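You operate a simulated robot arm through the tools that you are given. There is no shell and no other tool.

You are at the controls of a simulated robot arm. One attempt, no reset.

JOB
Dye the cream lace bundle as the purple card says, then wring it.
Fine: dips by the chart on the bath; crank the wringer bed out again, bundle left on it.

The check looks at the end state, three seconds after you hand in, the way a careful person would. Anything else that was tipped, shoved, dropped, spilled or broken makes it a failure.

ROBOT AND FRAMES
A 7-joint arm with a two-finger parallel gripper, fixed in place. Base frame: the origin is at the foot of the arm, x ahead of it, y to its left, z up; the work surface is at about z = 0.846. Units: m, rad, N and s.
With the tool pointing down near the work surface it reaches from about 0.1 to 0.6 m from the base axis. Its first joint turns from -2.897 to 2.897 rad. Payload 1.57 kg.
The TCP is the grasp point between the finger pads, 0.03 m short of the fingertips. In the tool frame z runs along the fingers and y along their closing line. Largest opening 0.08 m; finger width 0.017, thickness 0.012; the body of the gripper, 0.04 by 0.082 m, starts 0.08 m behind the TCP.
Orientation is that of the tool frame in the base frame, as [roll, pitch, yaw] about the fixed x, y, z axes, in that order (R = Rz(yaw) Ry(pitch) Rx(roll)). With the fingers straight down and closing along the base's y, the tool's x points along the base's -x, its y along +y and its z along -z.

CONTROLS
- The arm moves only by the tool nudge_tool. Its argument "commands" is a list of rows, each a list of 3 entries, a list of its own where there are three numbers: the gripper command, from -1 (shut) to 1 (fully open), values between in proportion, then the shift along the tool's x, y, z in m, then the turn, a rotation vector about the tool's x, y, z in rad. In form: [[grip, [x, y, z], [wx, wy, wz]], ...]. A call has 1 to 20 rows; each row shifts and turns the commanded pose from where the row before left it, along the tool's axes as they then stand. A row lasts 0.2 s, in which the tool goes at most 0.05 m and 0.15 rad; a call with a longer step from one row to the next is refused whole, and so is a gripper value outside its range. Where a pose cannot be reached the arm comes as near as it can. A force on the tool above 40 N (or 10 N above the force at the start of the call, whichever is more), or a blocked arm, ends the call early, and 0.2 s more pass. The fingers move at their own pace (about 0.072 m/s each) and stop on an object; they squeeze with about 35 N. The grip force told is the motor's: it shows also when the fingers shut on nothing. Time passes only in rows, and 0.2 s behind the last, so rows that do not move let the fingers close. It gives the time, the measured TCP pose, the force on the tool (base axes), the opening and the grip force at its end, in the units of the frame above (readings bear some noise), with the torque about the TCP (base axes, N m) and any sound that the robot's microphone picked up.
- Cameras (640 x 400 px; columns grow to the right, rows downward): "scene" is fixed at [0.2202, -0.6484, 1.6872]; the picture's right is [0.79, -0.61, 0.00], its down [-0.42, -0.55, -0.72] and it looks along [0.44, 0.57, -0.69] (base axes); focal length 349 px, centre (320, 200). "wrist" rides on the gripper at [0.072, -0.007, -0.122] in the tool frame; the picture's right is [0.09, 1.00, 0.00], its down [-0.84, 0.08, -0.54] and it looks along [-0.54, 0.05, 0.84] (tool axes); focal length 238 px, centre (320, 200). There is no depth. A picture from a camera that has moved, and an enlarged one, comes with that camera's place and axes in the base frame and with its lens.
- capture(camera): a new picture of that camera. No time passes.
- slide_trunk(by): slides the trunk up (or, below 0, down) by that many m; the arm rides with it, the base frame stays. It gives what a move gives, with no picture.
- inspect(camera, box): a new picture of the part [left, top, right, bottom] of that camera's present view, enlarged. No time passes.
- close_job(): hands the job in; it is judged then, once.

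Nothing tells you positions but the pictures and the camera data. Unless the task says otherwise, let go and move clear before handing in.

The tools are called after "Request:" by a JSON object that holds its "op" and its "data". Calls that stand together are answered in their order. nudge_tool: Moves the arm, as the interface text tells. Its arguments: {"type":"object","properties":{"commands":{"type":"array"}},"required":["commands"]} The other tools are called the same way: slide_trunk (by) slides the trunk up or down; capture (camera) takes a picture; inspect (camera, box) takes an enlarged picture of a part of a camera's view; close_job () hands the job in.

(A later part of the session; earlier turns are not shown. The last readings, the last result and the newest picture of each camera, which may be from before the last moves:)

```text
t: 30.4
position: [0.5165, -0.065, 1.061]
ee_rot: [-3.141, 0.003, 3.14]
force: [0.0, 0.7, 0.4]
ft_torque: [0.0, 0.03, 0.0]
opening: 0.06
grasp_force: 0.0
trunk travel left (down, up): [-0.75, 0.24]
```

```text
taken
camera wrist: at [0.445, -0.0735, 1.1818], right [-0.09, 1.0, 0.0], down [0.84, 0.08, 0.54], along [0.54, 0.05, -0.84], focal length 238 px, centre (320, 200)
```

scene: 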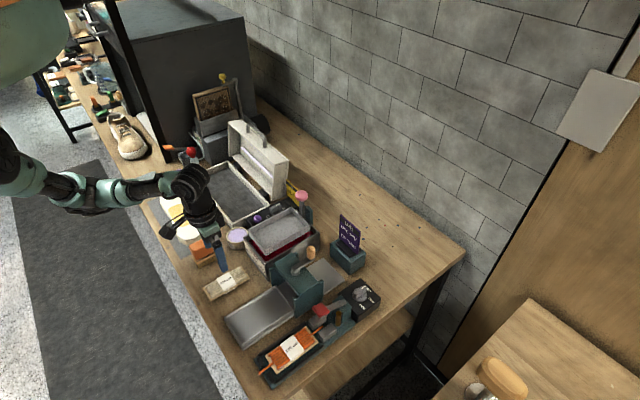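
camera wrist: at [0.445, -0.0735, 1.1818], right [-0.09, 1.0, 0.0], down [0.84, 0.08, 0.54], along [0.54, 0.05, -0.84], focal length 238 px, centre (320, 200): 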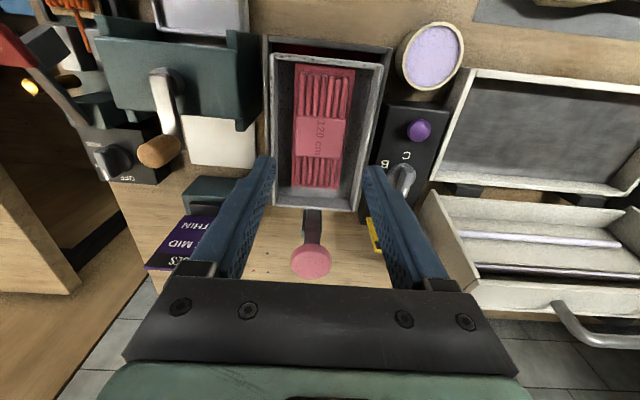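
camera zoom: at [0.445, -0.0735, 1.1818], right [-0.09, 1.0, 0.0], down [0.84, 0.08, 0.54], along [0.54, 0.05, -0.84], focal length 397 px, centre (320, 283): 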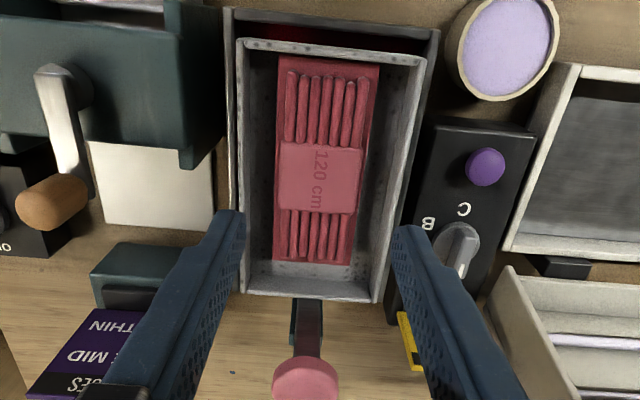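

The bundle is centred at about y = -0.067. I'm lowering to rim level with a narrower opening and checking clearance.

Request:
{"op": "nudge_tool", "data": {"commands": [[0.42, [-0.001, -0.0008, 0.03], [0, 0, 0]], [0.42, [0, 0, 0.03], [0, 0, 0]], [0.42, [0, 0, 0], [0, 0, 0]]]}}

Request:
{"op": "inspect", "data": {"camera": "wrist", "box": [240, 60, 400, 220]}}

Request:
{"op": "inspect", "data": {"camera": "scene", "box": [250, 190, 320, 250]}}

```text
t: 31.2
position: [0.5177, -0.0652, 1.0038]
ee_rot: [3.142, 0.0, 3.14]
force: [0.0, -1.0, 0.3]
ft_torque: [-0.02, -0.04, 0.02]
opening: 0.0567
grasp_force: 0.0
trunk travel left (down, up): [-0.75, 0.24]
```

```text
2.50 times, centred on (320, 140) of wrist
camera zoom: at [0.4471, -0.0735, 1.1248], right [-0.09, 1.0, 0.0], down [0.84, 0.08, 0.54], along [0.54, 0.05, -0.84], focal length 596 px, centre (320, 350)
```

zoom: 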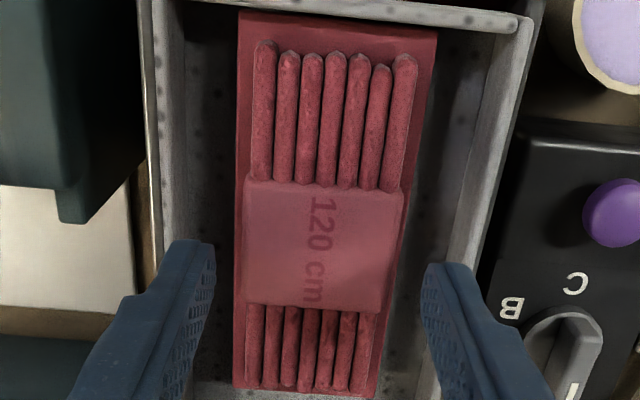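

```text
6.67 times, centred on (285, 220) of scene
camera zoom: at [0.2202, -0.6484, 1.6872], right [0.79, -0.61, 0.0], down [-0.42, -0.55, -0.72], along [0.44, 0.57, -0.69], focal length 2328 px, centre (553, 67)
```

zoom: 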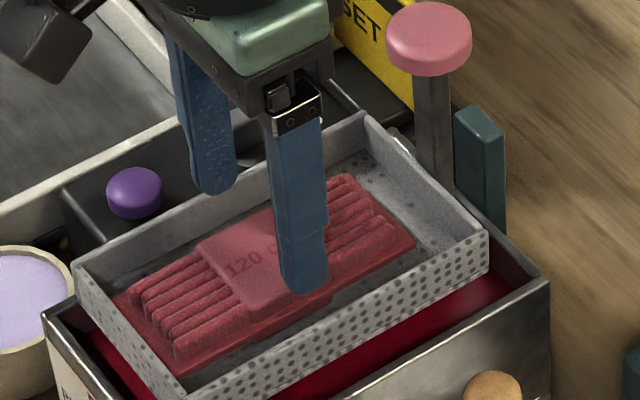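

Clearances look fine on both sides. I'm going down to grasp height.

Request:
{"op": "nudge_tool", "data": {"commands": [[0.42, [0, 0, 0.015], [0, 0, 0]], [0.42, [0, 0, 0.012], [0, 0, 0]], [0.42, [0, 0, 0.002], [0, 0, 0]], [0.42, [0, 0, 0], [0, 0, 0]]]}}

Request:
{"op": "inspect", "data": {"camera": "wrist", "box": [240, 60, 400, 220]}}

Request:
{"op": "inspect", "data": {"camera": "scene", "box": [250, 190, 320, 250]}}

```text
t: 32.2
position: [0.5198, -0.0662, 0.9739]
ee_rot: [3.141, 0.002, -3.139]
force: [-0.5, -0.6, -0.3]
ft_torque: [0.02, 0.02, 0.0]
opening: 0.0569
grasp_force: 0.0
trunk travel left (down, up): [-0.75, 0.24]
```

```text
2.50 times, centred on (320, 140) of wrist
camera zoom: at [0.4478, -0.0744, 1.0945], right [-0.09, 1.0, 0.0], down [0.84, 0.08, 0.54], along [0.54, 0.05, -0.84], focal length 596 px, centre (320, 350)
```

zoom: 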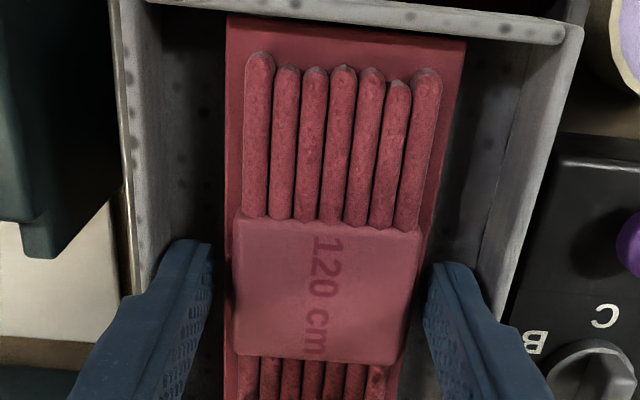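

```text
6.67 times, centred on (285, 220) of scene
camera zoom: at [0.2202, -0.6484, 1.6872], right [0.79, -0.61, 0.0], down [-0.42, -0.55, -0.72], along [0.44, 0.57, -0.69], focal length 2328 px, centre (553, 67)
```

zoom: 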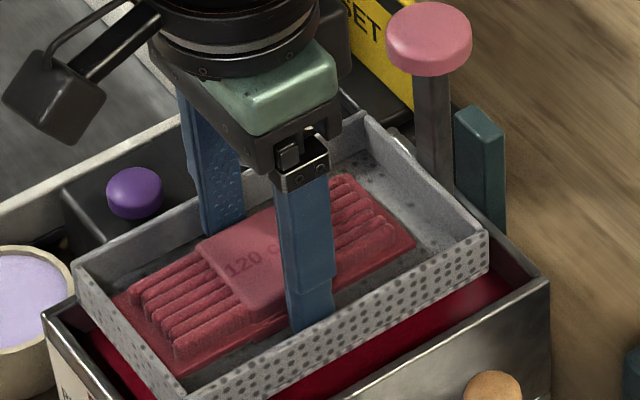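

Request:
{"op": "nudge_tool", "data": {"commands": [[0.42, [0, 0, 0.0015], [0, 0, 0]], [-1, [0, 0, 0], [0, 0, 0]], [-1, [0, 0, 0], [0, 0, 0]], [-1, [0, 0, 0], [0, 0, 0]]]}}

Request:
{"op": "nudge_tool", "data": {"commands": [[-1, [0, 0, -0.01], [0, 0, 0]], [-1, [0, 0, -0.01], [0, 0, 0]], [-1, [0, 0, -0.02], [0, 0, 0]], [-1, [0, 0, -0.04], [0, 0, 0]], [-1, [0, 0, -0.04], [0, 0, 0]], [-1, [0, 0, 0], [0, 0, 0]]]}}

Request:
{"op": "capture", "data": {"camera": "wrist"}}

Request:
{"op": "inspect", "data": {"camera": "scene", "box": [230, 160, 330, 260]}}

```text
t: 33.2
position: [0.5192, -0.0665, 0.9713]
ee_rot: [3.142, 0.0, -3.142]
force: [-0.3, -0.8, 0.3]
ft_torque: [-0.03, -0.03, 0.02]
opening: 0.0507
grasp_force: 35.0
trunk travel left (down, up): [-0.75, 0.24]
```

```text
t: 34.6
position: [0.5172, -0.0665, 1.0929]
ee_rot: [3.141, -0.001, -3.139]
force: [0.1, -0.2, -0.6]
ft_torque: [-0.02, -0.01, 0.0]
opening: 0.0506
grasp_force: 34.7
trunk travel left (down, up): [-0.75, 0.24]
```

```text
taken
camera wrist: at [0.4464, -0.0748, 1.2148], right [-0.09, 1.0, 0.0], down [0.84, 0.08, 0.54], along [0.54, 0.05, -0.84], focal length 238 px, centre (320, 200)
```

wrist: 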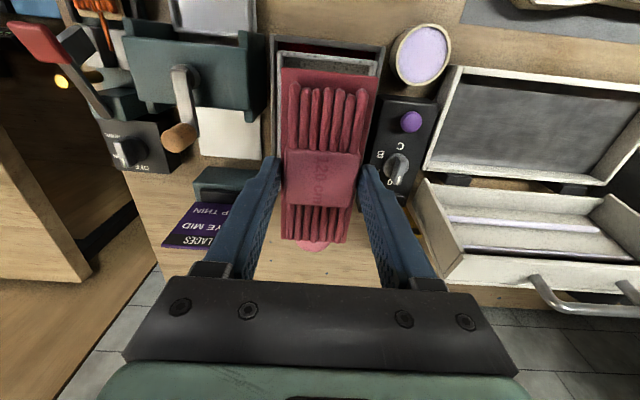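

```text
4.00 times, centred on (280, 210) of scene
camera zoom: at [0.2202, -0.6484, 1.6872], right [0.79, -0.61, 0.0], down [-0.42, -0.55, -0.72], along [0.44, 0.57, -0.69], focal length 1397 px, centre (480, 160)
```

zoom: 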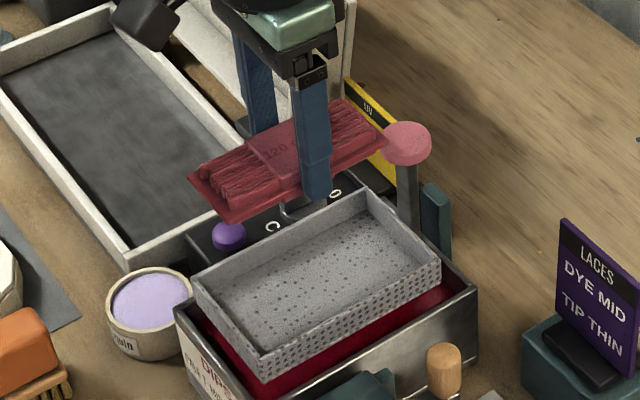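

I have the dyed bundle. I'm carrying it over the wringer bed at a safe height and measuring the bed.

Request:
{"op": "nudge_tool", "data": {"commands": [[-1, [0.031, -0.0296, 0], [0, 0, 0]], [-1, [0.031, -0.0296, 0], [0, 0, 0]], [-1, [0.031, -0.0296, 0], [0, 0, 0]], [-1, [0.031, -0.0296, 0], [0, 0, 0]], [-1, [0.031, -0.0296, 0], [0, 0, 0]], [-1, [0, 0, 0], [0, 0, 0]]]}}

Request:
{"op": "capture", "data": {"camera": "wrist"}}

Request:
{"op": "inspect", "data": {"camera": "wrist", "box": [220, 30, 420, 270]}}

Request:
{"op": "inspect", "data": {"camera": "scene", "box": [210, 230, 350, 360]}}

```text
t: 36.0
position: [0.3659, -0.2147, 1.0916]
ee_rot: [-3.141, -0.001, -3.139]
force: [0.4, 0.2, -0.4]
ft_torque: [-0.01, 0.0, -0.03]
opening: 0.0508
grasp_force: 34.1
trunk travel left (down, up): [-0.75, 0.24]
```

```text
taken
camera wrist: at [0.2943, -0.2224, 1.2126], right [-0.09, 1.0, 0.0], down [0.84, 0.08, 0.54], along [0.54, 0.05, -0.84], focal length 238 px, centre (320, 200)
```

wrist: 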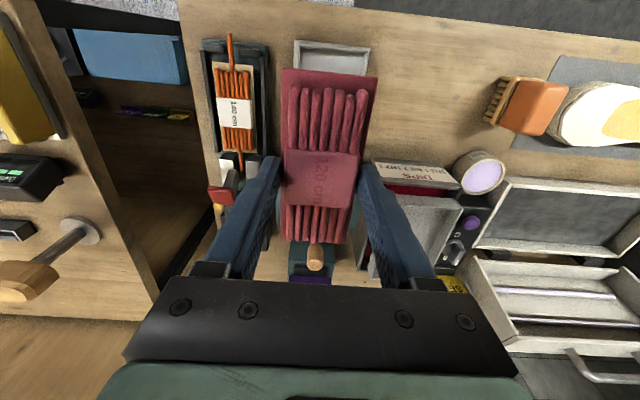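

```text
1.67 times, centred on (320, 150) of wrist
camera zoom: at [0.2943, -0.2224, 1.2126], right [-0.09, 1.0, 0.0], down [0.84, 0.08, 0.54], along [0.54, 0.05, -0.84], focal length 397 px, centre (320, 283)
```

zoom: 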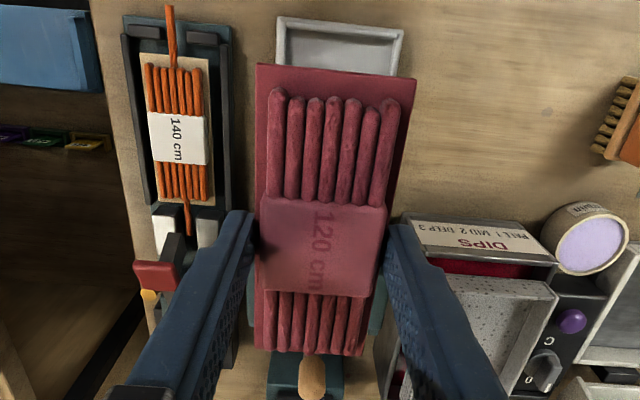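

```text
3.08 times, centred on (280, 295) of scene
camera zoom: at [0.2202, -0.6484, 1.6872], right [0.79, -0.61, 0.0], down [-0.42, -0.55, -0.72], along [0.44, 0.57, -0.69], focal length 1074 px, centre (443, -92)
```

zoom: 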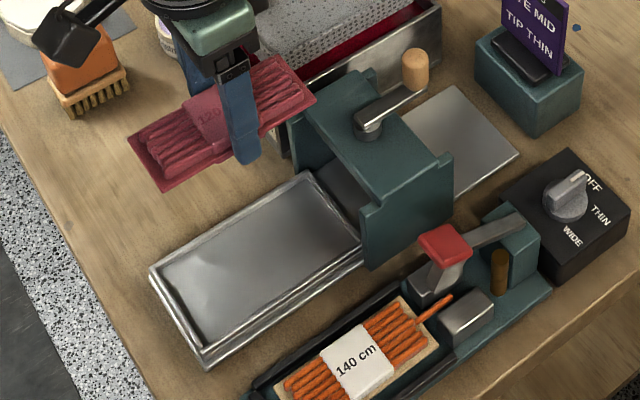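

Two estimates put the bed centre near (0.366, -0.210). I'll shift slightly, descend partway and compare the edges.

Request:
{"op": "nudge_tool", "data": {"commands": [[-1, [0.002, 0.003, 0.045], [0, 0, 0]], [-1, [0, 0, 0.045], [0, 0, 0]], [-1, [0, 0, 0.045], [0, 0, 0]], [-1, [0, 0, 0.02], [0, 0, 0]], [-1, [0, 0, 0], [0, 0, 0]]]}}

Request:
{"op": "inspect", "data": {"camera": "wrist", "box": [200, 20, 440, 270]}}

Request:
{"op": "inspect", "data": {"camera": "scene", "box": [210, 250, 330, 360]}}

```text
t: 37.2
position: [0.3614, -0.211, 0.9373]
ee_rot: [-3.141, 0.001, 3.142]
force: [0.0, -0.4, 0.1]
ft_torque: [-0.05, 0.02, 0.0]
opening: 0.0509
grasp_force: 35.2
trunk travel left (down, up): [-0.75, 0.24]
```

```text
1.60 times, centred on (320, 145) of wrist
camera zoom: at [0.2901, -0.2208, 1.0581], right [-0.09, 1.0, 0.0], down [0.84, 0.08, 0.54], along [0.54, 0.05, -0.84], focal length 381 px, centre (320, 288)
```

zoom: 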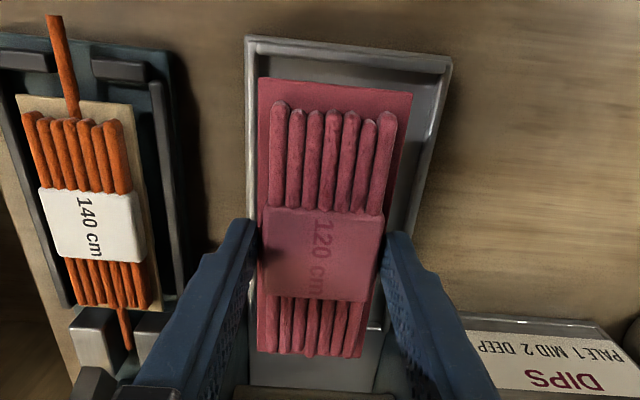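

```text
3.64 times, centred on (270, 305) of scene
camera zoom: at [0.2202, -0.6484, 1.6872], right [0.79, -0.61, 0.0], down [-0.42, -0.55, -0.72], along [0.44, 0.57, -0.69], focal length 1270 px, centre (502, -182)
```

zoom: 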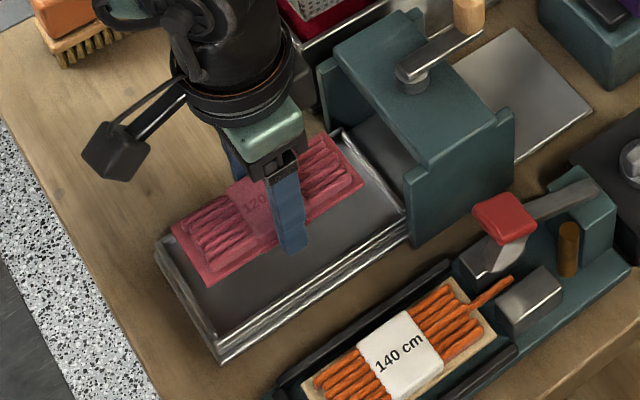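

Request:
{"op": "nudge_tool", "data": {"commands": [[-1, [-0.003, 0.005, 0.01], [0, 0, 0]], [-1, [0, 0, 0], [0, 0, 0]]]}}

Request:
{"op": "inspect", "data": {"camera": "wrist", "box": [260, 20, 400, 120]}}

Request:
{"op": "inspect", "data": {"camera": "wrist", "box": [200, 20, 440, 270]}}

Request:
{"op": "inspect", "data": {"camera": "scene", "box": [240, 280, 300, 360]}}

```text
t: 37.8
position: [0.3645, -0.2082, 0.9271]
ee_rot: [-3.141, 0.001, -3.142]
force: [1.3, -0.1, -0.6]
ft_torque: [0.02, 0.03, 0.04]
opening: 0.0506
grasp_force: 35.3
trunk travel left (down, up): [-0.75, 0.24]
```

```text
4.00 times, centred on (330, 70) of wrist
camera zoom: at [0.2935, -0.2155, 1.0487], right [-0.09, 1.0, 0.0], down [0.84, 0.08, 0.54], along [0.54, 0.05, -0.84], focal length 953 px, centre (280, 720)
```

zoom: 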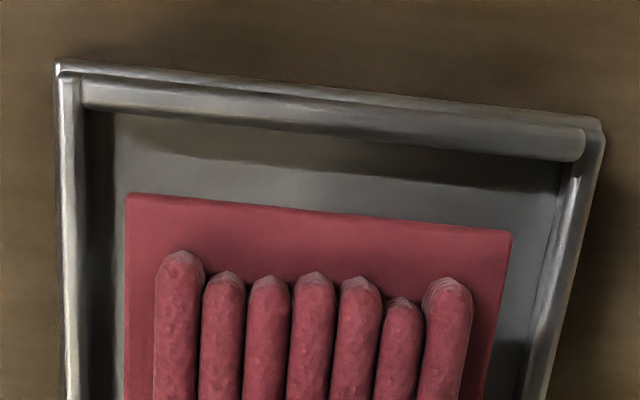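

```text
1.60 times, centred on (320, 145) of wrist
camera zoom: at [0.2935, -0.2155, 1.0487], right [-0.09, 1.0, 0.0], down [0.84, 0.08, 0.54], along [0.54, 0.05, -0.84], focal length 381 px, centre (320, 288)
```

zoom: 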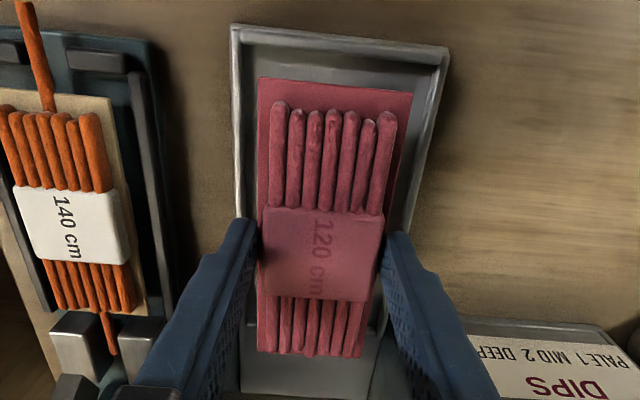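

```text
5.00 times, centred on (270, 320) of scene
camera zoom: at [0.2202, -0.6484, 1.6872], right [0.79, -0.61, 0.0], down [-0.42, -0.55, -0.72], along [0.44, 0.57, -0.69], focal length 1746 px, centre (570, -400)
```

zoom: 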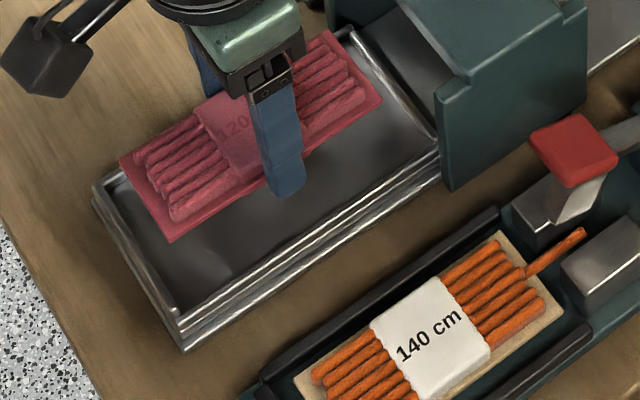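

The bundle is within about 1–2 mm of the bed's centreline, and the interior is roughly 82 mm wide. I'm lowering gently.

Request:
{"op": "nudge_tool", "data": {"commands": [[-1, [0, 0.001, 0.01], [0, 0, 0]], [-1, [0, 0, 0.01], [0, 0, 0]], [-1, [0, 0, 0], [0, 0, 0]]]}}

Request:
{"op": "inspect", "data": {"camera": "wrist", "box": [200, 20, 440, 270]}}

Request:
{"op": "inspect", "data": {"camera": "scene", "box": [230, 260, 310, 350]}}

```text
t: 38.6
position: [0.3667, -0.2062, 0.9064]
ee_rot: [-3.141, 0.001, -3.141]
force: [0.3, -0.1, -0.1]
ft_torque: [-0.02, -0.03, 0.03]
opening: 0.0511
grasp_force: 35.2
trunk travel left (down, up): [-0.75, 0.24]
```

```text
1.60 times, centred on (320, 145) of wrist
camera zoom: at [0.2947, -0.2136, 1.0277], right [-0.09, 1.0, 0.0], down [0.84, 0.08, 0.54], along [0.54, 0.05, -0.84], focal length 381 px, centre (320, 288)
```

zoom: 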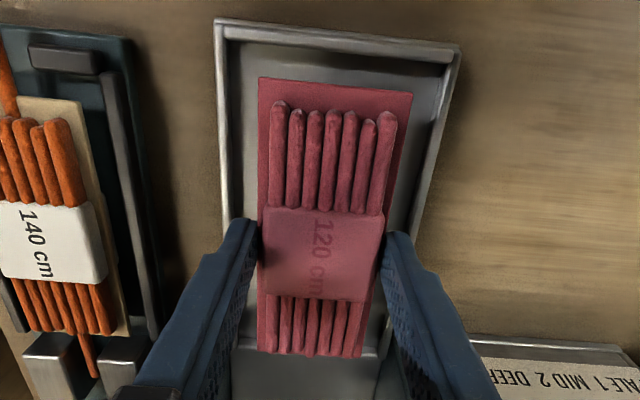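

```text
4.44 times, centred on (270, 305) of scene
camera zoom: at [0.2202, -0.6484, 1.6872], right [0.79, -0.61, 0.0], down [-0.42, -0.55, -0.72], along [0.44, 0.57, -0.69], focal length 1552 px, centre (542, -267)
```

zoom: 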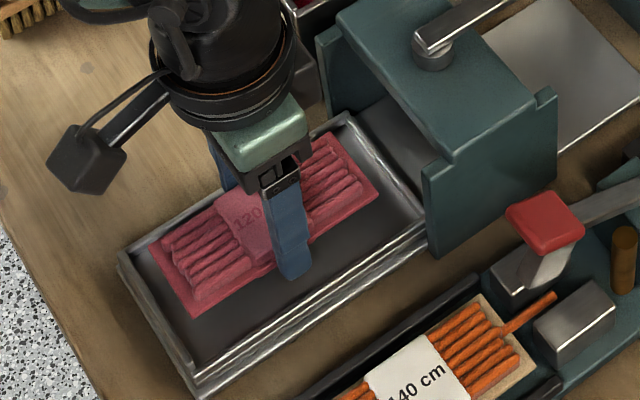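

Request:
{"op": "nudge_tool", "data": {"commands": [[-1, [0, 0, 0.006], [0, 0, 0]], [-1, [0, 0, 0], [0, 0, 0]]]}}

Request:
{"op": "nudge_tool", "data": {"commands": [[-1, [0, 0, 0.004], [0, 0, 0]], [-1, [0, 0, 0], [0, 0, 0]]]}}

Request:
{"op": "inspect", "data": {"camera": "wrist", "box": [200, 20, 440, 270]}}

Request:
{"op": "inspect", "data": {"camera": "scene", "box": [230, 260, 310, 350]}}

```text
t: 39.2
position: [0.3672, -0.204, 0.9013]
ee_rot: [-3.142, -0.001, 3.141]
force: [-0.4, 1.0, 0.7]
ft_torque: [0.01, 0.01, 0.0]
opening: 0.0506
grasp_force: 34.5
trunk travel left (down, up): [-0.75, 0.24]
```

```text
t: 39.8
position: [0.3671, -0.205, 0.8983]
ee_rot: [-3.142, 0.0, -3.14]
force: [-0.1, -0.3, -1.0]
ft_torque: [-0.01, 0.0, 0.01]
opening: 0.0507
grasp_force: 34.9
trunk travel left (down, up): [-0.75, 0.24]
```

```text
1.60 times, centred on (320, 145) of wrist
camera zoom: at [0.2944, -0.213, 1.0187], right [-0.09, 1.0, 0.0], down [0.84, 0.08, 0.54], along [0.54, 0.05, -0.84], focal length 381 px, centre (320, 288)
```

zoom: 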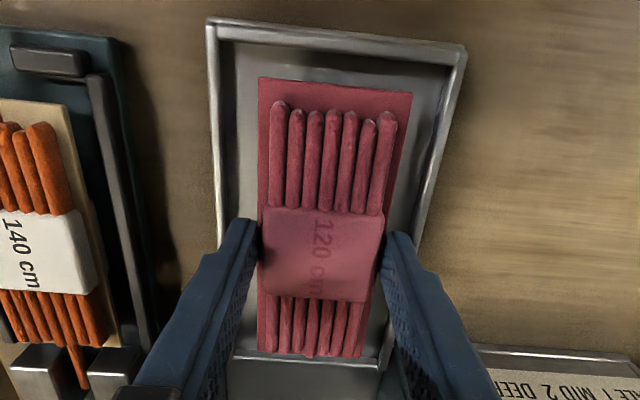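

```text
4.44 times, centred on (270, 305) of scene
camera zoom: at [0.2202, -0.6484, 1.6872], right [0.79, -0.61, 0.0], down [-0.42, -0.55, -0.72], along [0.44, 0.57, -0.69], focal length 1552 px, centre (542, -267)
```

zoom: 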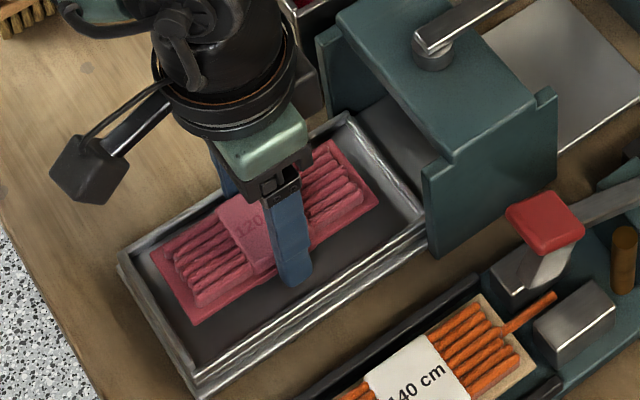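

Request:
{"op": "nudge_tool", "data": {"commands": [[-1, [0, 0, 0.003], [0, 0, 0]], [-1, [0, 0, 0], [0, 0, 0]]]}}

Request:
{"op": "nudge_tool", "data": {"commands": [[-1, [0, 0, 0.003], [0, 0, 0]], [-1, [0, 0, 0], [0, 0, 0]]]}}

Request:
{"op": "inspect", "data": {"camera": "scene", "box": [230, 260, 310, 350]}}

```text
t: 40.4
position: [0.3659, -0.2058, 0.8934]
ee_rot: [3.142, 0.003, -3.14]
force: [0.0, 0.1, -0.4]
ft_torque: [0.03, 0.0, 0.03]
opening: 0.051
grasp_force: 34.8
trunk travel left (down, up): [-0.75, 0.24]
```

```text
t: 41.0
position: [0.3661, -0.2044, 0.8915]
ee_rot: [3.141, 0.002, -3.14]
force: [-0.3, 0.5, -0.1]
ft_torque: [-0.01, -0.01, -0.01]
opening: 0.0507
grasp_force: 35.2
trunk travel left (down, up): [-0.75, 0.24]
```

```text
4.44 times, centred on (270, 305) of scene
camera zoom: at [0.2202, -0.6484, 1.6872], right [0.79, -0.61, 0.0], down [-0.42, -0.55, -0.72], along [0.44, 0.57, -0.69], focal length 1552 px, centre (542, -267)
```

zoom: 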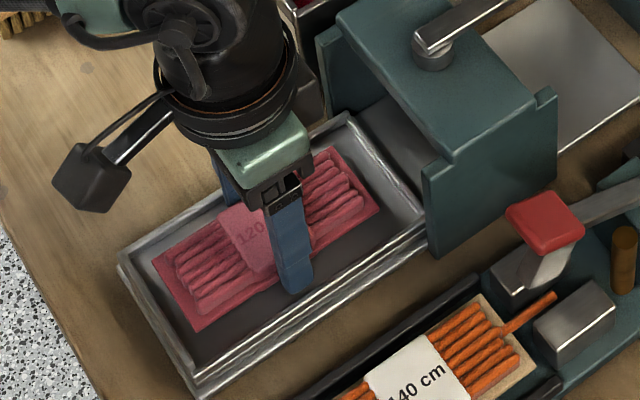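

Request:
{"op": "nudge_tool", "data": {"commands": [[-1, [0, -0.001, 0.003], [0, 0, 0]], [-1, [0, 0, 0], [0, 0, 0]]]}}

Request:
{"op": "nudge_tool", "data": {"commands": [[-1, [0, 0, 0.002], [0, 0, 0]], [-1, [0, 0, 0], [0, 0, 0]]]}}

Request:
{"op": "inspect", "data": {"camera": "scene", "box": [230, 260, 310, 350]}}

```text
t: 41.6
position: [0.366, -0.2061, 0.8899]
ee_rot: [-3.139, 0.003, -3.14]
force: [0.4, 1.4, 17.6]
ft_torque: [0.21, 0.72, -0.05]
opening: 0.0508
grasp_force: 34.9
trunk travel left (down, up): [-0.75, 0.24]
```

```text
t: 42.2
position: [0.3669, -0.2067, 0.8875]
ee_rot: [-3.138, 0.009, 3.14]
force: [0.4, 0.9, 33.8]
ft_torque: [0.07, -0.05, 0.02]
opening: 0.0505
grasp_force: 35.6
trunk travel left (down, up): [-0.75, 0.24]
```

```text
4.44 times, centred on (270, 305) of scene
camera zoom: at [0.2202, -0.6484, 1.6872], right [0.79, -0.61, 0.0], down [-0.42, -0.55, -0.72], along [0.44, 0.57, -0.69], focal length 1552 px, centre (542, -267)
```

zoom: 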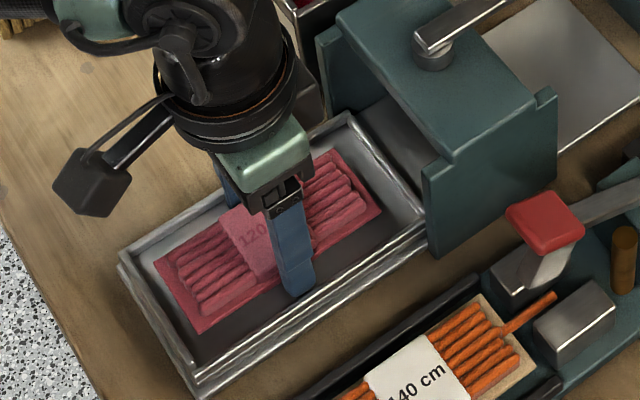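

The bundle is seated and pressing too firmly. I'll back off 2 mm and release with a small opening.

Request:
{"op": "nudge_tool", "data": {"commands": [[-1, [0, 0, -0.0025], [0, 0, 0]], [0.3, [0, 0, 0], [0, 0, 0]], [0.38, [0, 0, 0], [0, 0, 0]], [0.38, [0, 0, 0], [0, 0, 0]]]}}

Request:
{"op": "inspect", "data": {"camera": "wrist", "box": [200, 20, 440, 270]}}

```text
t: 43.2
position: [0.3649, -0.2061, 0.8882]
ee_rot: [-3.141, 0.0, 3.14]
force: [-0.2, 0.2, 1.3]
ft_torque: [0.01, 0.02, 0.04]
opening: 0.0551
grasp_force: 0.0
trunk travel left (down, up): [-0.75, 0.24]
```

```text
1.60 times, centred on (320, 145) of wrist
camera zoom: at [0.2933, -0.2145, 1.0092], right [-0.09, 1.0, 0.0], down [0.84, 0.08, 0.54], along [0.54, 0.05, -0.84], focal length 381 px, centre (320, 288)
```

zoom: 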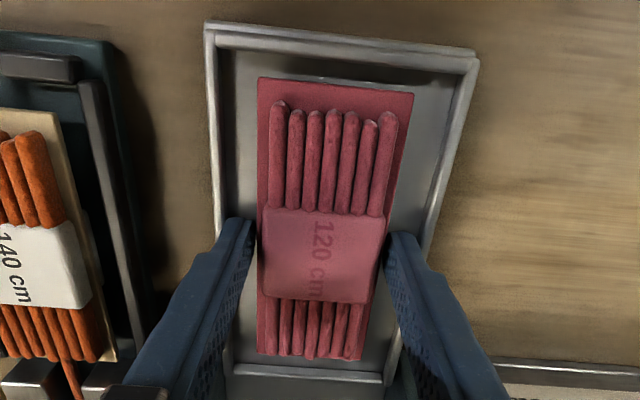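

Released, with the bundle flat in the bed (about 3 mm off centre, clear of both rims). I'm lifting clear and then looking at the crank.

Request:
{"op": "nudge_tool", "data": {"commands": [[0.38, [0, 0, -0.01], [0, 0, 0]], [0.38, [0, 0, -0.02], [0, 0, 0]], [0.38, [0, 0, -0.04], [0, 0, 0]], [0.38, [0, 0, -0.045], [0, 0, 0]], [0.38, [0, 0, -0.045], [0, 0, 0]], [0.38, [0, 0, -0.02], [0, 0, 0]], [0.38, [-0.04, 0, 0], [0, 0, 0]], [0.38, [-0.04, 0, 0], [0, 0, 0]], [0.38, [-0.04, 0, 0], [0, 0, 0]], [0.38, [0, 0, 0], [0, 0, 0]]]}}

Request:
{"op": "capture", "data": {"camera": "wrist"}}

Request:
{"op": "inspect", "data": {"camera": "scene", "box": [220, 200, 380, 350]}}

```text
t: 45.4
position: [0.485, -0.2065, 1.0693]
ee_rot: [-3.14, 0.002, 3.141]
force: [0.3, -0.7, 0.7]
ft_torque: [-0.01, 0.01, -0.04]
opening: 0.0554
grasp_force: 0.0
trunk travel left (down, up): [-0.75, 0.24]
```

```text
taken
camera wrist: at [0.4136, -0.2148, 1.1911], right [-0.09, 1.0, 0.0], down [0.84, 0.08, 0.54], along [0.54, 0.05, -0.84], focal length 238 px, centre (320, 200)
```

wrist: 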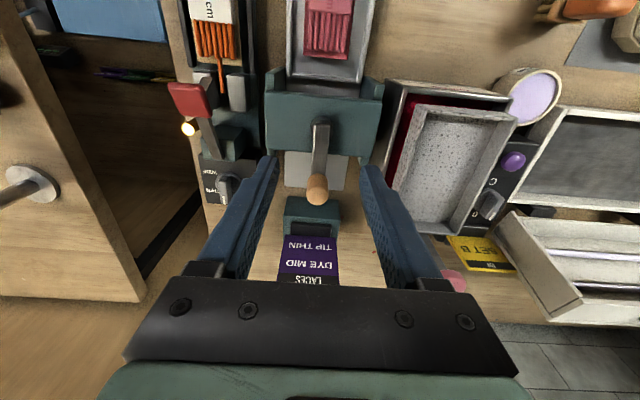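

```text
2.67 times, centred on (300, 275) of scene
camera zoom: at [0.2202, -0.6484, 1.6872], right [0.79, -0.61, 0.0], down [-0.42, -0.55, -0.72], along [0.44, 0.57, -0.69], focal length 931 px, centre (373, 0)
```

zoom: 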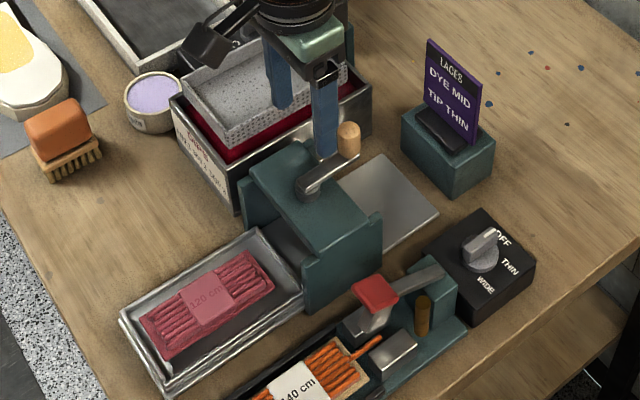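

Request:
{"op": "inspect", "data": {"camera": "wrist", "box": [260, 70, 380, 220]}}

Request:
{"op": "inspect", "data": {"camera": "scene", "box": [270, 230, 330, 290]}}

```text
2.67 times, centred on (320, 145) of wrist
camera zoom: at [0.4136, -0.2148, 1.1911], right [-0.09, 1.0, 0.0], down [0.84, 0.08, 0.54], along [0.54, 0.05, -0.84], focal length 636 px, centre (320, 347)
```

zoom: 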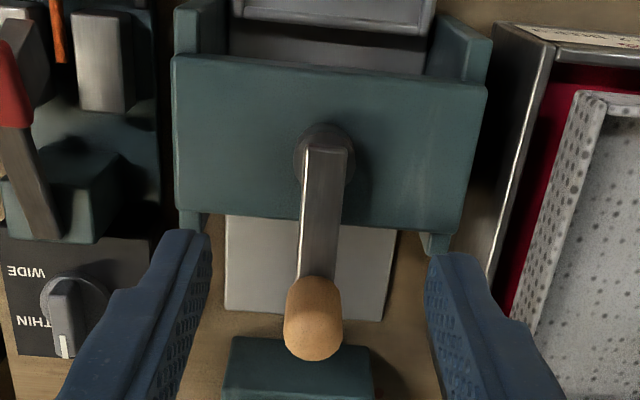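

```text
6.67 times, centred on (300, 260) of scene
camera zoom: at [0.2202, -0.6484, 1.6872], right [0.79, -0.61, 0.0], down [-0.42, -0.55, -0.72], along [0.44, 0.57, -0.69], focal length 2328 px, centre (453, -200)
```

zoom: 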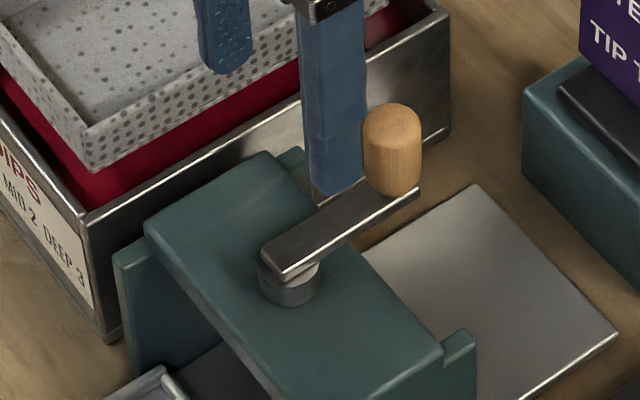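

The crank hub is near (0.480, -0.207) and the handle near (0.533, -0.206), with its top at z ≈ 0.997 and a radius of about 53 mm. I'm moving over the handle and lowering around it.

Request:
{"op": "nudge_tool", "data": {"commands": [[0.2, [-0.0245, 0.0005, 0], [0, 0, 0]], [0.2, [-0.024, 0, 0], [0, 0, 0]], [0.2, [0, 0, 0.03], [0, 0, 0]], [0.2, [0, 0, 0.015], [0, 0, 0]], [0.2, [0, 0, 0], [0, 0, 0]]]}}

Request:
{"op": "capture", "data": {"camera": "wrist"}}

Request:
{"op": "inspect", "data": {"camera": "scene", "box": [270, 220, 340, 290]}}

```text
t: 46.6
position: [0.533, -0.2061, 1.0245]
ee_rot: [3.141, 0.002, 3.14]
force: [-1.1, 0.0, -0.3]
ft_torque: [-0.01, 0.0, -0.01]
opening: 0.0479
grasp_force: 0.0
trunk travel left (down, up): [-0.75, 0.24]
```

```text
taken
camera wrist: at [0.4619, -0.2142, 1.1457], right [-0.09, 1.0, 0.0], down [0.84, 0.08, 0.54], along [0.54, 0.05, -0.84], focal length 238 px, centre (320, 200)
```

wrist: 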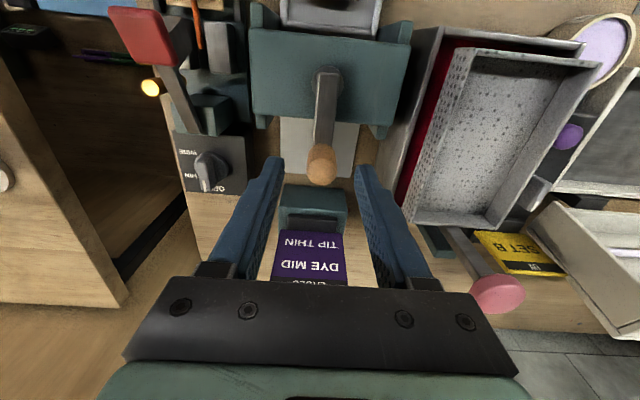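

```text
5.71 times, centred on (305, 255) of scene
camera zoom: at [0.2202, -0.6484, 1.6872], right [0.79, -0.61, 0.0], down [-0.42, -0.55, -0.72], along [0.44, 0.57, -0.69], focal length 1995 px, centre (406, -114)
```

zoom: 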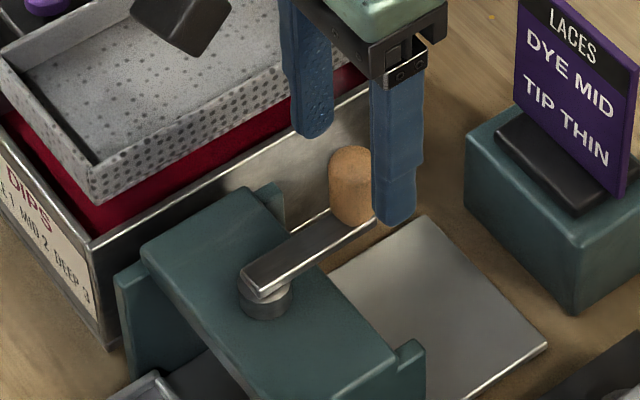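

The handle sits centred between the fingers, so I'm descending and gripping it.

Request:
{"op": "nudge_tool", "data": {"commands": [[0.2, [0, 0, 0.012], [0, 0, 0]], [0.2, [0, 0, 0.01], [0, 0, 0]], [-1, [0, 0, 0], [0, 0, 0]], [-1, [0, 0, 0], [0, 0, 0]], [-1, [0, 0, 0], [0, 0, 0]]]}}

Request:
{"op": "capture", "data": {"camera": "wrist"}}

Request:
{"op": "inspect", "data": {"camera": "scene", "box": [270, 220, 340, 290]}}

```text
t: 47.8
position: [0.5322, -0.2037, 1.0029]
ee_rot: [-3.14, 0.0, -3.14]
force: [0.6, 6.5, -1.9]
ft_torque: [0.17, -0.21, -0.02]
opening: 0.021
grasp_force: 34.3
trunk travel left (down, up): [-0.75, 0.24]
```

```text
taken
camera wrist: at [0.4623, -0.2135, 1.1237], right [-0.09, 1.0, 0.0], down [0.84, 0.08, 0.54], along [0.54, 0.05, -0.84], focal length 238 px, centre (320, 200)
```

wrist: 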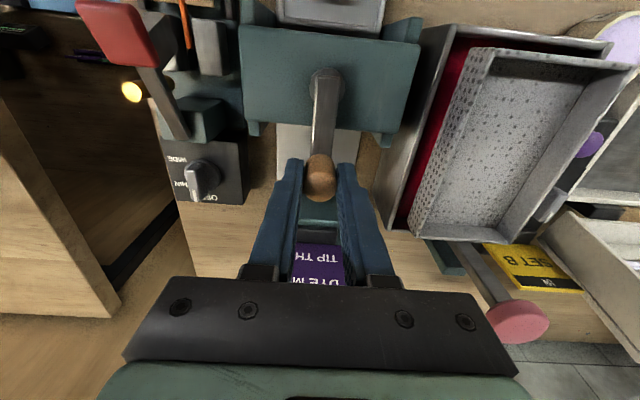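

```text
5.71 times, centred on (305, 255) of scene
camera zoom: at [0.2202, -0.6484, 1.6872], right [0.79, -0.61, 0.0], down [-0.42, -0.55, -0.72], along [0.44, 0.57, -0.69], focal length 1995 px, centre (406, -114)
```

zoom: 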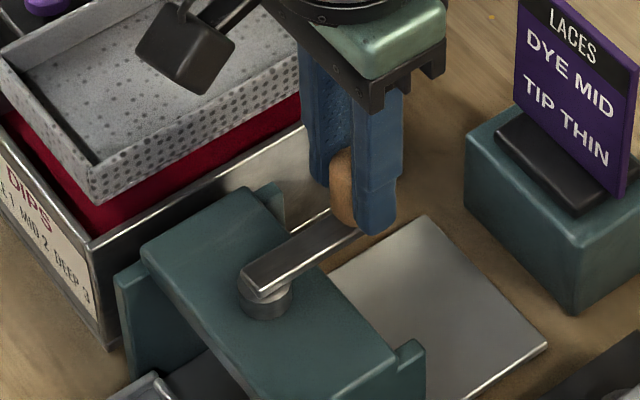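

The handle is gripped. The reaction hints that the crank is at a stop towards -y, so I'll try turning it counter-clockwise (towards +y) with the wrist following.

Request:
{"op": "nudge_tool", "data": {"commands": [[-1, [0.0003, 0.0063, 0], [0, 0, -0.12]], [-1, [0.0003, 0.0063, 0], [0, 0, -0.12]], [-1, [0, 0, 0], [0, 0, 0]]]}}

Request:
{"op": "inspect", "data": {"camera": "scene", "box": [220, 220, 340, 340]}}

```text
t: 48.6
position: [0.5327, -0.1932, 1.0035]
ee_rot: [-3.139, 0.002, -2.9]
force: [-0.9, -2.3, 4.4]
ft_torque: [-0.28, 0.91, 0.08]
opening: 0.0209
grasp_force: 34.5
trunk travel left (down, up): [-0.75, 0.24]
```

```text
3.33 times, centred on (280, 280) of scene
camera zoom: at [0.2202, -0.6484, 1.6872], right [0.79, -0.61, 0.0], down [-0.42, -0.55, -0.72], along [0.44, 0.57, -0.69], focal length 1164 px, centre (453, -67)
```

zoom: 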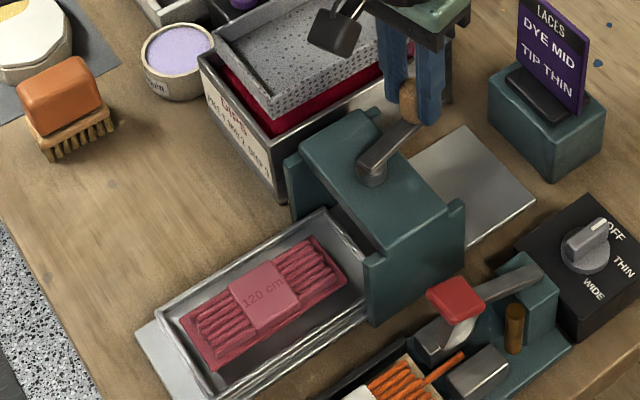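

The bed is moving in under the roller. I'm continuing the same arc.

Request:
{"op": "nudge_tool", "data": {"commands": [[-1, [0.0004, 0.0065, 0], [0, 0, -0.12]], [-1, [0.0004, 0.0065, 0], [0, 0, -0.12]], [-1, [0.0004, 0.0065, 0], [0, 0, -0.12]], [-1, [0.0004, 0.0065, 0], [0, 0, -0.12]], [-1, [0, 0, 0], [0, 0, 0]]]}}

Request:
{"op": "inspect", "data": {"camera": "scene", "box": [220, 220, 340, 340]}}

```text
t: 49.8
position: [0.5212, -0.1703, 1.0023]
ee_rot: [-3.14, 0.002, -2.419]
force: [0.8, -5.4, 8.6]
ft_torque: [0.0, -0.25, 0.19]
opening: 0.0213
grasp_force: 35.1
trunk travel left (down, up): [-0.75, 0.24]
```

```text
3.33 times, centred on (280, 280) of scene
camera zoom: at [0.2202, -0.6484, 1.6872], right [0.79, -0.61, 0.0], down [-0.42, -0.55, -0.72], along [0.44, 0.57, -0.69], focal length 1164 px, centre (453, -67)
```

zoom: 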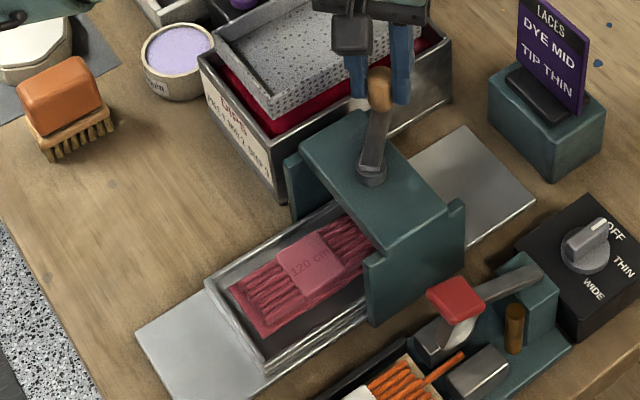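

Request:
{"op": "nudge_tool", "data": {"commands": [[-1, [0.0004, 0.0065, -0.001], [0, 0, -0.12]], [-1, [0.0004, 0.0065, 0], [0, 0, -0.12]], [-1, [0.0004, 0.0065, 0], [0, 0, -0.12]], [-1, [0.0004, 0.0065, 0], [0, 0, -0.12]], [-1, [0.0004, 0.0065, 0], [0, 0, -0.12]], [-1, [0, 0, 0], [0, 0, 0]]]}}

Request:
{"op": "inspect", "data": {"camera": "scene", "box": [220, 220, 340, 340]}}

```text
t: 51.2
position: [0.4941, -0.1561, 1.0025]
ee_rot: [-3.141, -0.001, -1.822]
force: [0.0, -13.9, 6.7]
ft_torque: [-0.25, -0.03, 0.07]
opening: 0.0212
grasp_force: 33.9
trunk travel left (down, up): [-0.75, 0.24]
```

```text
3.33 times, centred on (280, 280) of scene
camera zoom: at [0.2202, -0.6484, 1.6872], right [0.79, -0.61, 0.0], down [-0.42, -0.55, -0.72], along [0.44, 0.57, -0.69], focal length 1164 px, centre (453, -67)
```

zoom: 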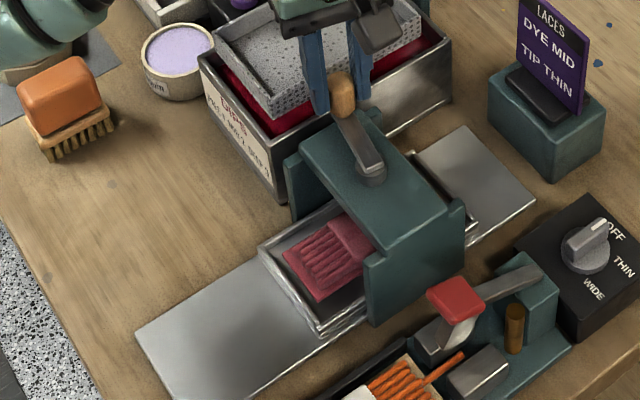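

The bed is halfway in. The radial pull says my arc is slightly too wide, so I'll trim it inward and go on.

Request:
{"op": "nudge_tool", "data": {"commands": [[-1, [0.002, 0.003, 0], [0, 0, -0.06]], [-1, [0.0012, 0.006, 0], [0, 0, -0.12]], [-1, [0.0004, 0.006, 0], [0, 0, -0.12]], [-1, [0.0004, 0.006, 0], [0, 0, -0.12]], [-1, [0, 0, 0], [0, 0, 0]]]}}

Request:
{"op": "inspect", "data": {"camera": "scene", "box": [220, 220, 340, 340]}}

```text
t: 52.4
position: [0.4734, -0.1562, 1.0025]
ee_rot: [-3.141, 0.0, -1.4]
force: [1.1, -11.2, 3.7]
ft_torque: [0.06, -0.05, -0.09]
opening: 0.0212
grasp_force: 34.7
trunk travel left (down, up): [-0.75, 0.24]
```

```text
3.33 times, centred on (280, 280) of scene
camera zoom: at [0.2202, -0.6484, 1.6872], right [0.79, -0.61, 0.0], down [-0.42, -0.55, -0.72], along [0.44, 0.57, -0.69], focal length 1164 px, centre (453, -67)
```

zoom: 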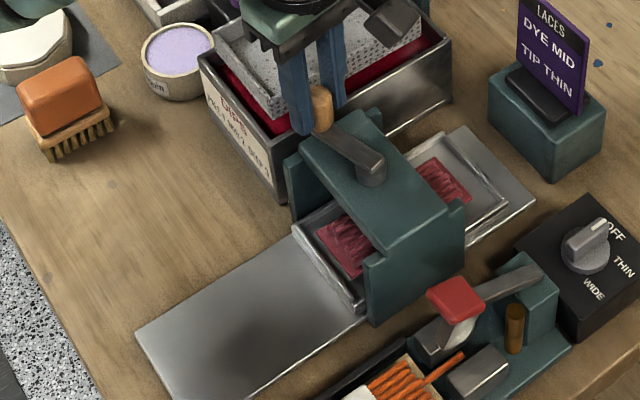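

Refitting the circle gives a hub near (0.484, -0.2035) and a radius of about 48.5 mm. I'm continuing with that.

Request:
{"op": "nudge_tool", "data": {"commands": [[-1, [0.0015, 0.0058, 0], [0, 0, -0.12]], [-1, [0.001, 0.0058, 0], [0, 0, -0.12]], [-1, [0.0004, 0.0058, 0], [0, 0, -0.12]], [-1, [0.0004, 0.0058, 0], [0, 0, -0.12]], [-1, [0, 0, 0], [0, 0, 0]]]}}

Request:
{"op": "inspect", "data": {"camera": "scene", "box": [220, 220, 340, 340]}}

```text
t: 53.6
position: [0.4578, -0.1616, 1.0022]
ee_rot: [-3.134, -0.001, -0.905]
force: [32.9, 17.7, -8.9]
ft_torque: [-0.05, -0.41, 0.12]
opening: 0.0213
grasp_force: 34.8
trunk travel left (down, up): [-0.75, 0.24]
```

```text
3.33 times, centred on (280, 280) of scene
camera zoom: at [0.2202, -0.6484, 1.6872], right [0.79, -0.61, 0.0], down [-0.42, -0.55, -0.72], along [0.44, 0.57, -0.69], focal length 1164 px, centre (453, -67)
```

zoom: 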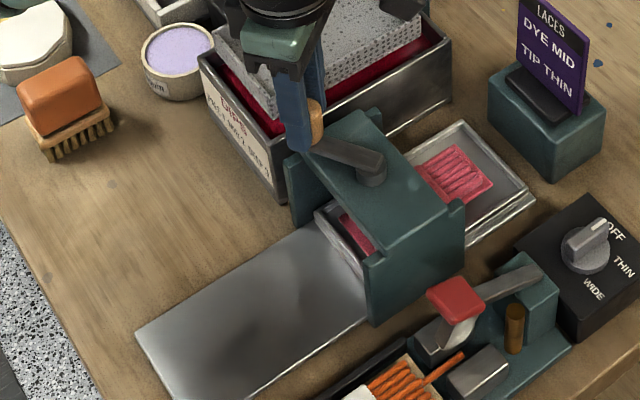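

The resistance shot up to about 37 N tangentially and the bed has reached the end of its plate, so this is probably the in-stop. I'll look closer.

Request:
{"op": "inspect", "data": {"camera": "scene", "box": [280, 240, 360, 310]}}

Request:
{"op": "capture", "data": {"camera": "wrist"}}

```text
5.71 times, centred on (320, 275) of scene
camera zoom: at [0.2202, -0.6484, 1.6872], right [0.79, -0.61, 0.0], down [-0.42, -0.55, -0.72], along [0.44, 0.57, -0.69], focal length 1995 px, centre (320, -229)
```

zoom: 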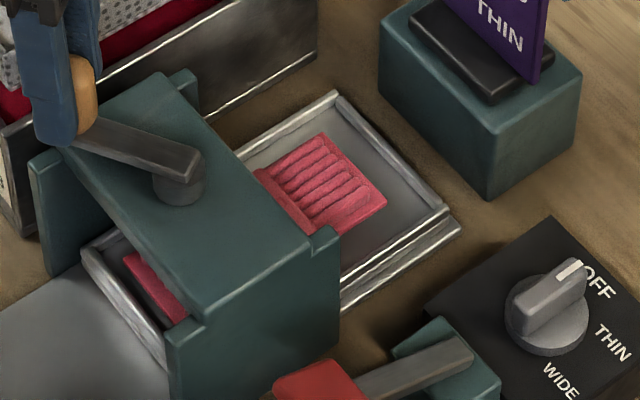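

```text
taken
camera wrist: at [0.5074, -0.2158, 1.124], right [-0.73, -0.69, -0.01], down [-0.58, 0.61, 0.54], along [-0.37, 0.4, -0.84], focal length 238 px, centre (320, 200)
```

wrist: 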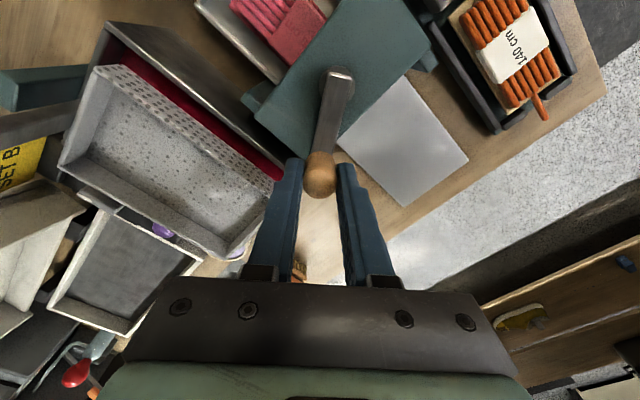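

The geometry fits an end stop: the crank turned about 120° and the bed travelled about 0.16 m, nearly flush with the plate. The bundle has gone visibly lighter, as if wrung. I'm easing the tension and confirming the stop position before reversing.

Request:
{"op": "nudge_tool", "data": {"commands": [[-1, [0, -0.004, 0], [0, 0, 0]], [-1, [0, 0, 0], [0, 0, 0]]]}}

Request:
{"op": "inspect", "data": {"camera": "scene", "box": [280, 240, 360, 310]}}

```text
t: 54.2
position: [0.4588, -0.1608, 1.0022]
ee_rot: [-3.135, -0.002, -0.913]
force: [25.9, 15.4, -2.5]
ft_torque: [-0.24, -0.64, 0.1]
opening: 0.0212
grasp_force: 34.8
trunk travel left (down, up): [-0.75, 0.24]
```

```text
5.71 times, centred on (320, 275) of scene
camera zoom: at [0.2202, -0.6484, 1.6872], right [0.79, -0.61, 0.0], down [-0.42, -0.55, -0.72], along [0.44, 0.57, -0.69], focal length 1995 px, centre (320, -229)
```

zoom: 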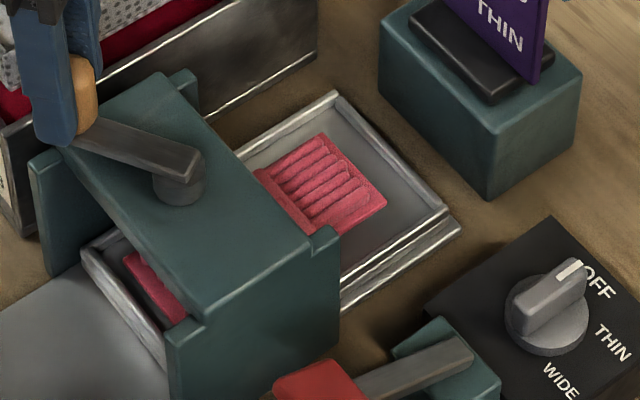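

It's a firm stop, and the bundle changed from dark wet to lighter wrung colour only in this last stretch. Now I'm cranking back out.

Request:
{"op": "nudge_tool", "data": {"commands": [[-1, [0, -0.004, 0], [0, 0, 0.06]], [-1, [0.0003, -0.0058, 0], [0, 0, 0.12]], [-1, [0.0003, -0.0058, 0], [0, 0, 0.12]], [-1, [0.0003, -0.0058, 0], [0, 0, 0.12]], [-1, [0, 0, 0], [0, 0, 0]]]}}

Request:
{"op": "inspect", "data": {"camera": "scene", "box": [220, 220, 360, 340]}}

```text
t: 55.4
position: [0.4698, -0.1559, 1.0029]
ee_rot: [3.139, 0.001, -1.343]
force: [-9.4, 2.7, 2.3]
ft_torque: [0.45, 0.37, -0.29]
opening: 0.0217
grasp_force: 34.6
trunk travel left (down, up): [-0.75, 0.24]
```

```text
3.33 times, centred on (290, 280) of scene
camera zoom: at [0.2202, -0.6484, 1.6872], right [0.79, -0.61, 0.0], down [-0.42, -0.55, -0.72], along [0.44, 0.57, -0.69], focal length 1164 px, centre (420, -67)
```

zoom: 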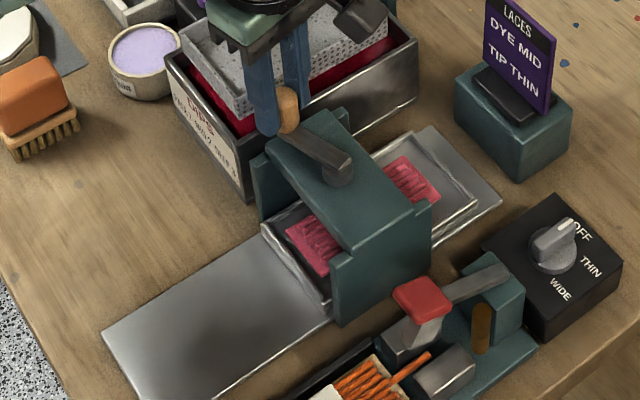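

Request:
{"op": "nudge_tool", "data": {"commands": [[-1, [0.0003, -0.0058, 0], [0, 0, 0.12]], [-1, [0.0003, -0.0058, 0], [0, 0, 0.12]], [-1, [0.0003, -0.0058, 0], [0, 0, 0.12]], [-1, [0.0003, -0.0058, 0], [0, 0, 0.12]], [-1, [0.0003, -0.0058, 0], [0, 0, 0.12]], [-1, [0, 0, 0], [0, 0, 0]]]}}

```text
t: 56.8
position: [0.5033, -0.1577, 1.0022]
ee_rot: [-3.139, 0.001, -1.943]
force: [-3.3, -3.7, -0.4]
ft_torque: [-0.4, 0.2, -0.13]
opening: 0.021
grasp_force: 34.3
trunk travel left (down, up): [-0.75, 0.24]
```

Request:
{"op": "nudge_tool", "data": {"commands": [[-1, [0.0003, -0.0058, 0], [0, 0, 0.12]], [-1, [0.0003, -0.0058, 0], [0, 0, 0.12]], [-1, [0.0003, -0.0058, 0], [0, 0, 0.12]], [-1, [0.0003, -0.0058, 0], [0, 0, 0.12]], [-1, [0.0003, -0.0058, 0], [0, 0, 0.12]], [-1, [0, 0, 0], [0, 0, 0]]]}}

Request:
{"op": "inspect", "data": {"camera": "scene", "box": [220, 220, 360, 340]}}

```text
t: 58.2
position: [0.525, -0.174, 1.0022]
ee_rot: [-3.14, 0.002, -2.541]
force: [4.0, 0.7, -1.9]
ft_torque: [0.07, -0.21, 0.04]
opening: 0.021
grasp_force: 34.0
trunk travel left (down, up): [-0.75, 0.24]
```

```text
3.33 times, centred on (290, 280) of scene
camera zoom: at [0.2202, -0.6484, 1.6872], right [0.79, -0.61, 0.0], down [-0.42, -0.55, -0.72], along [0.44, 0.57, -0.69], focal length 1164 px, centre (420, -67)
```

zoom: 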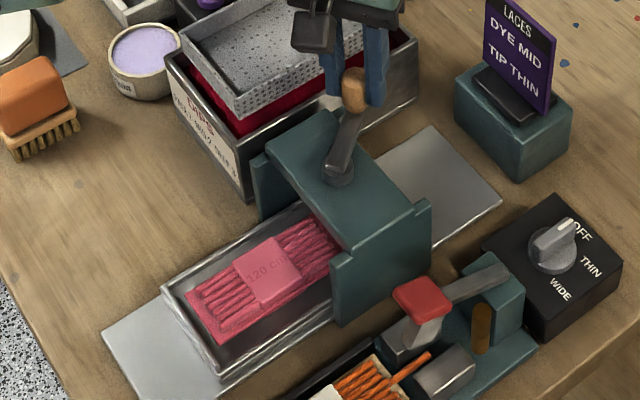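

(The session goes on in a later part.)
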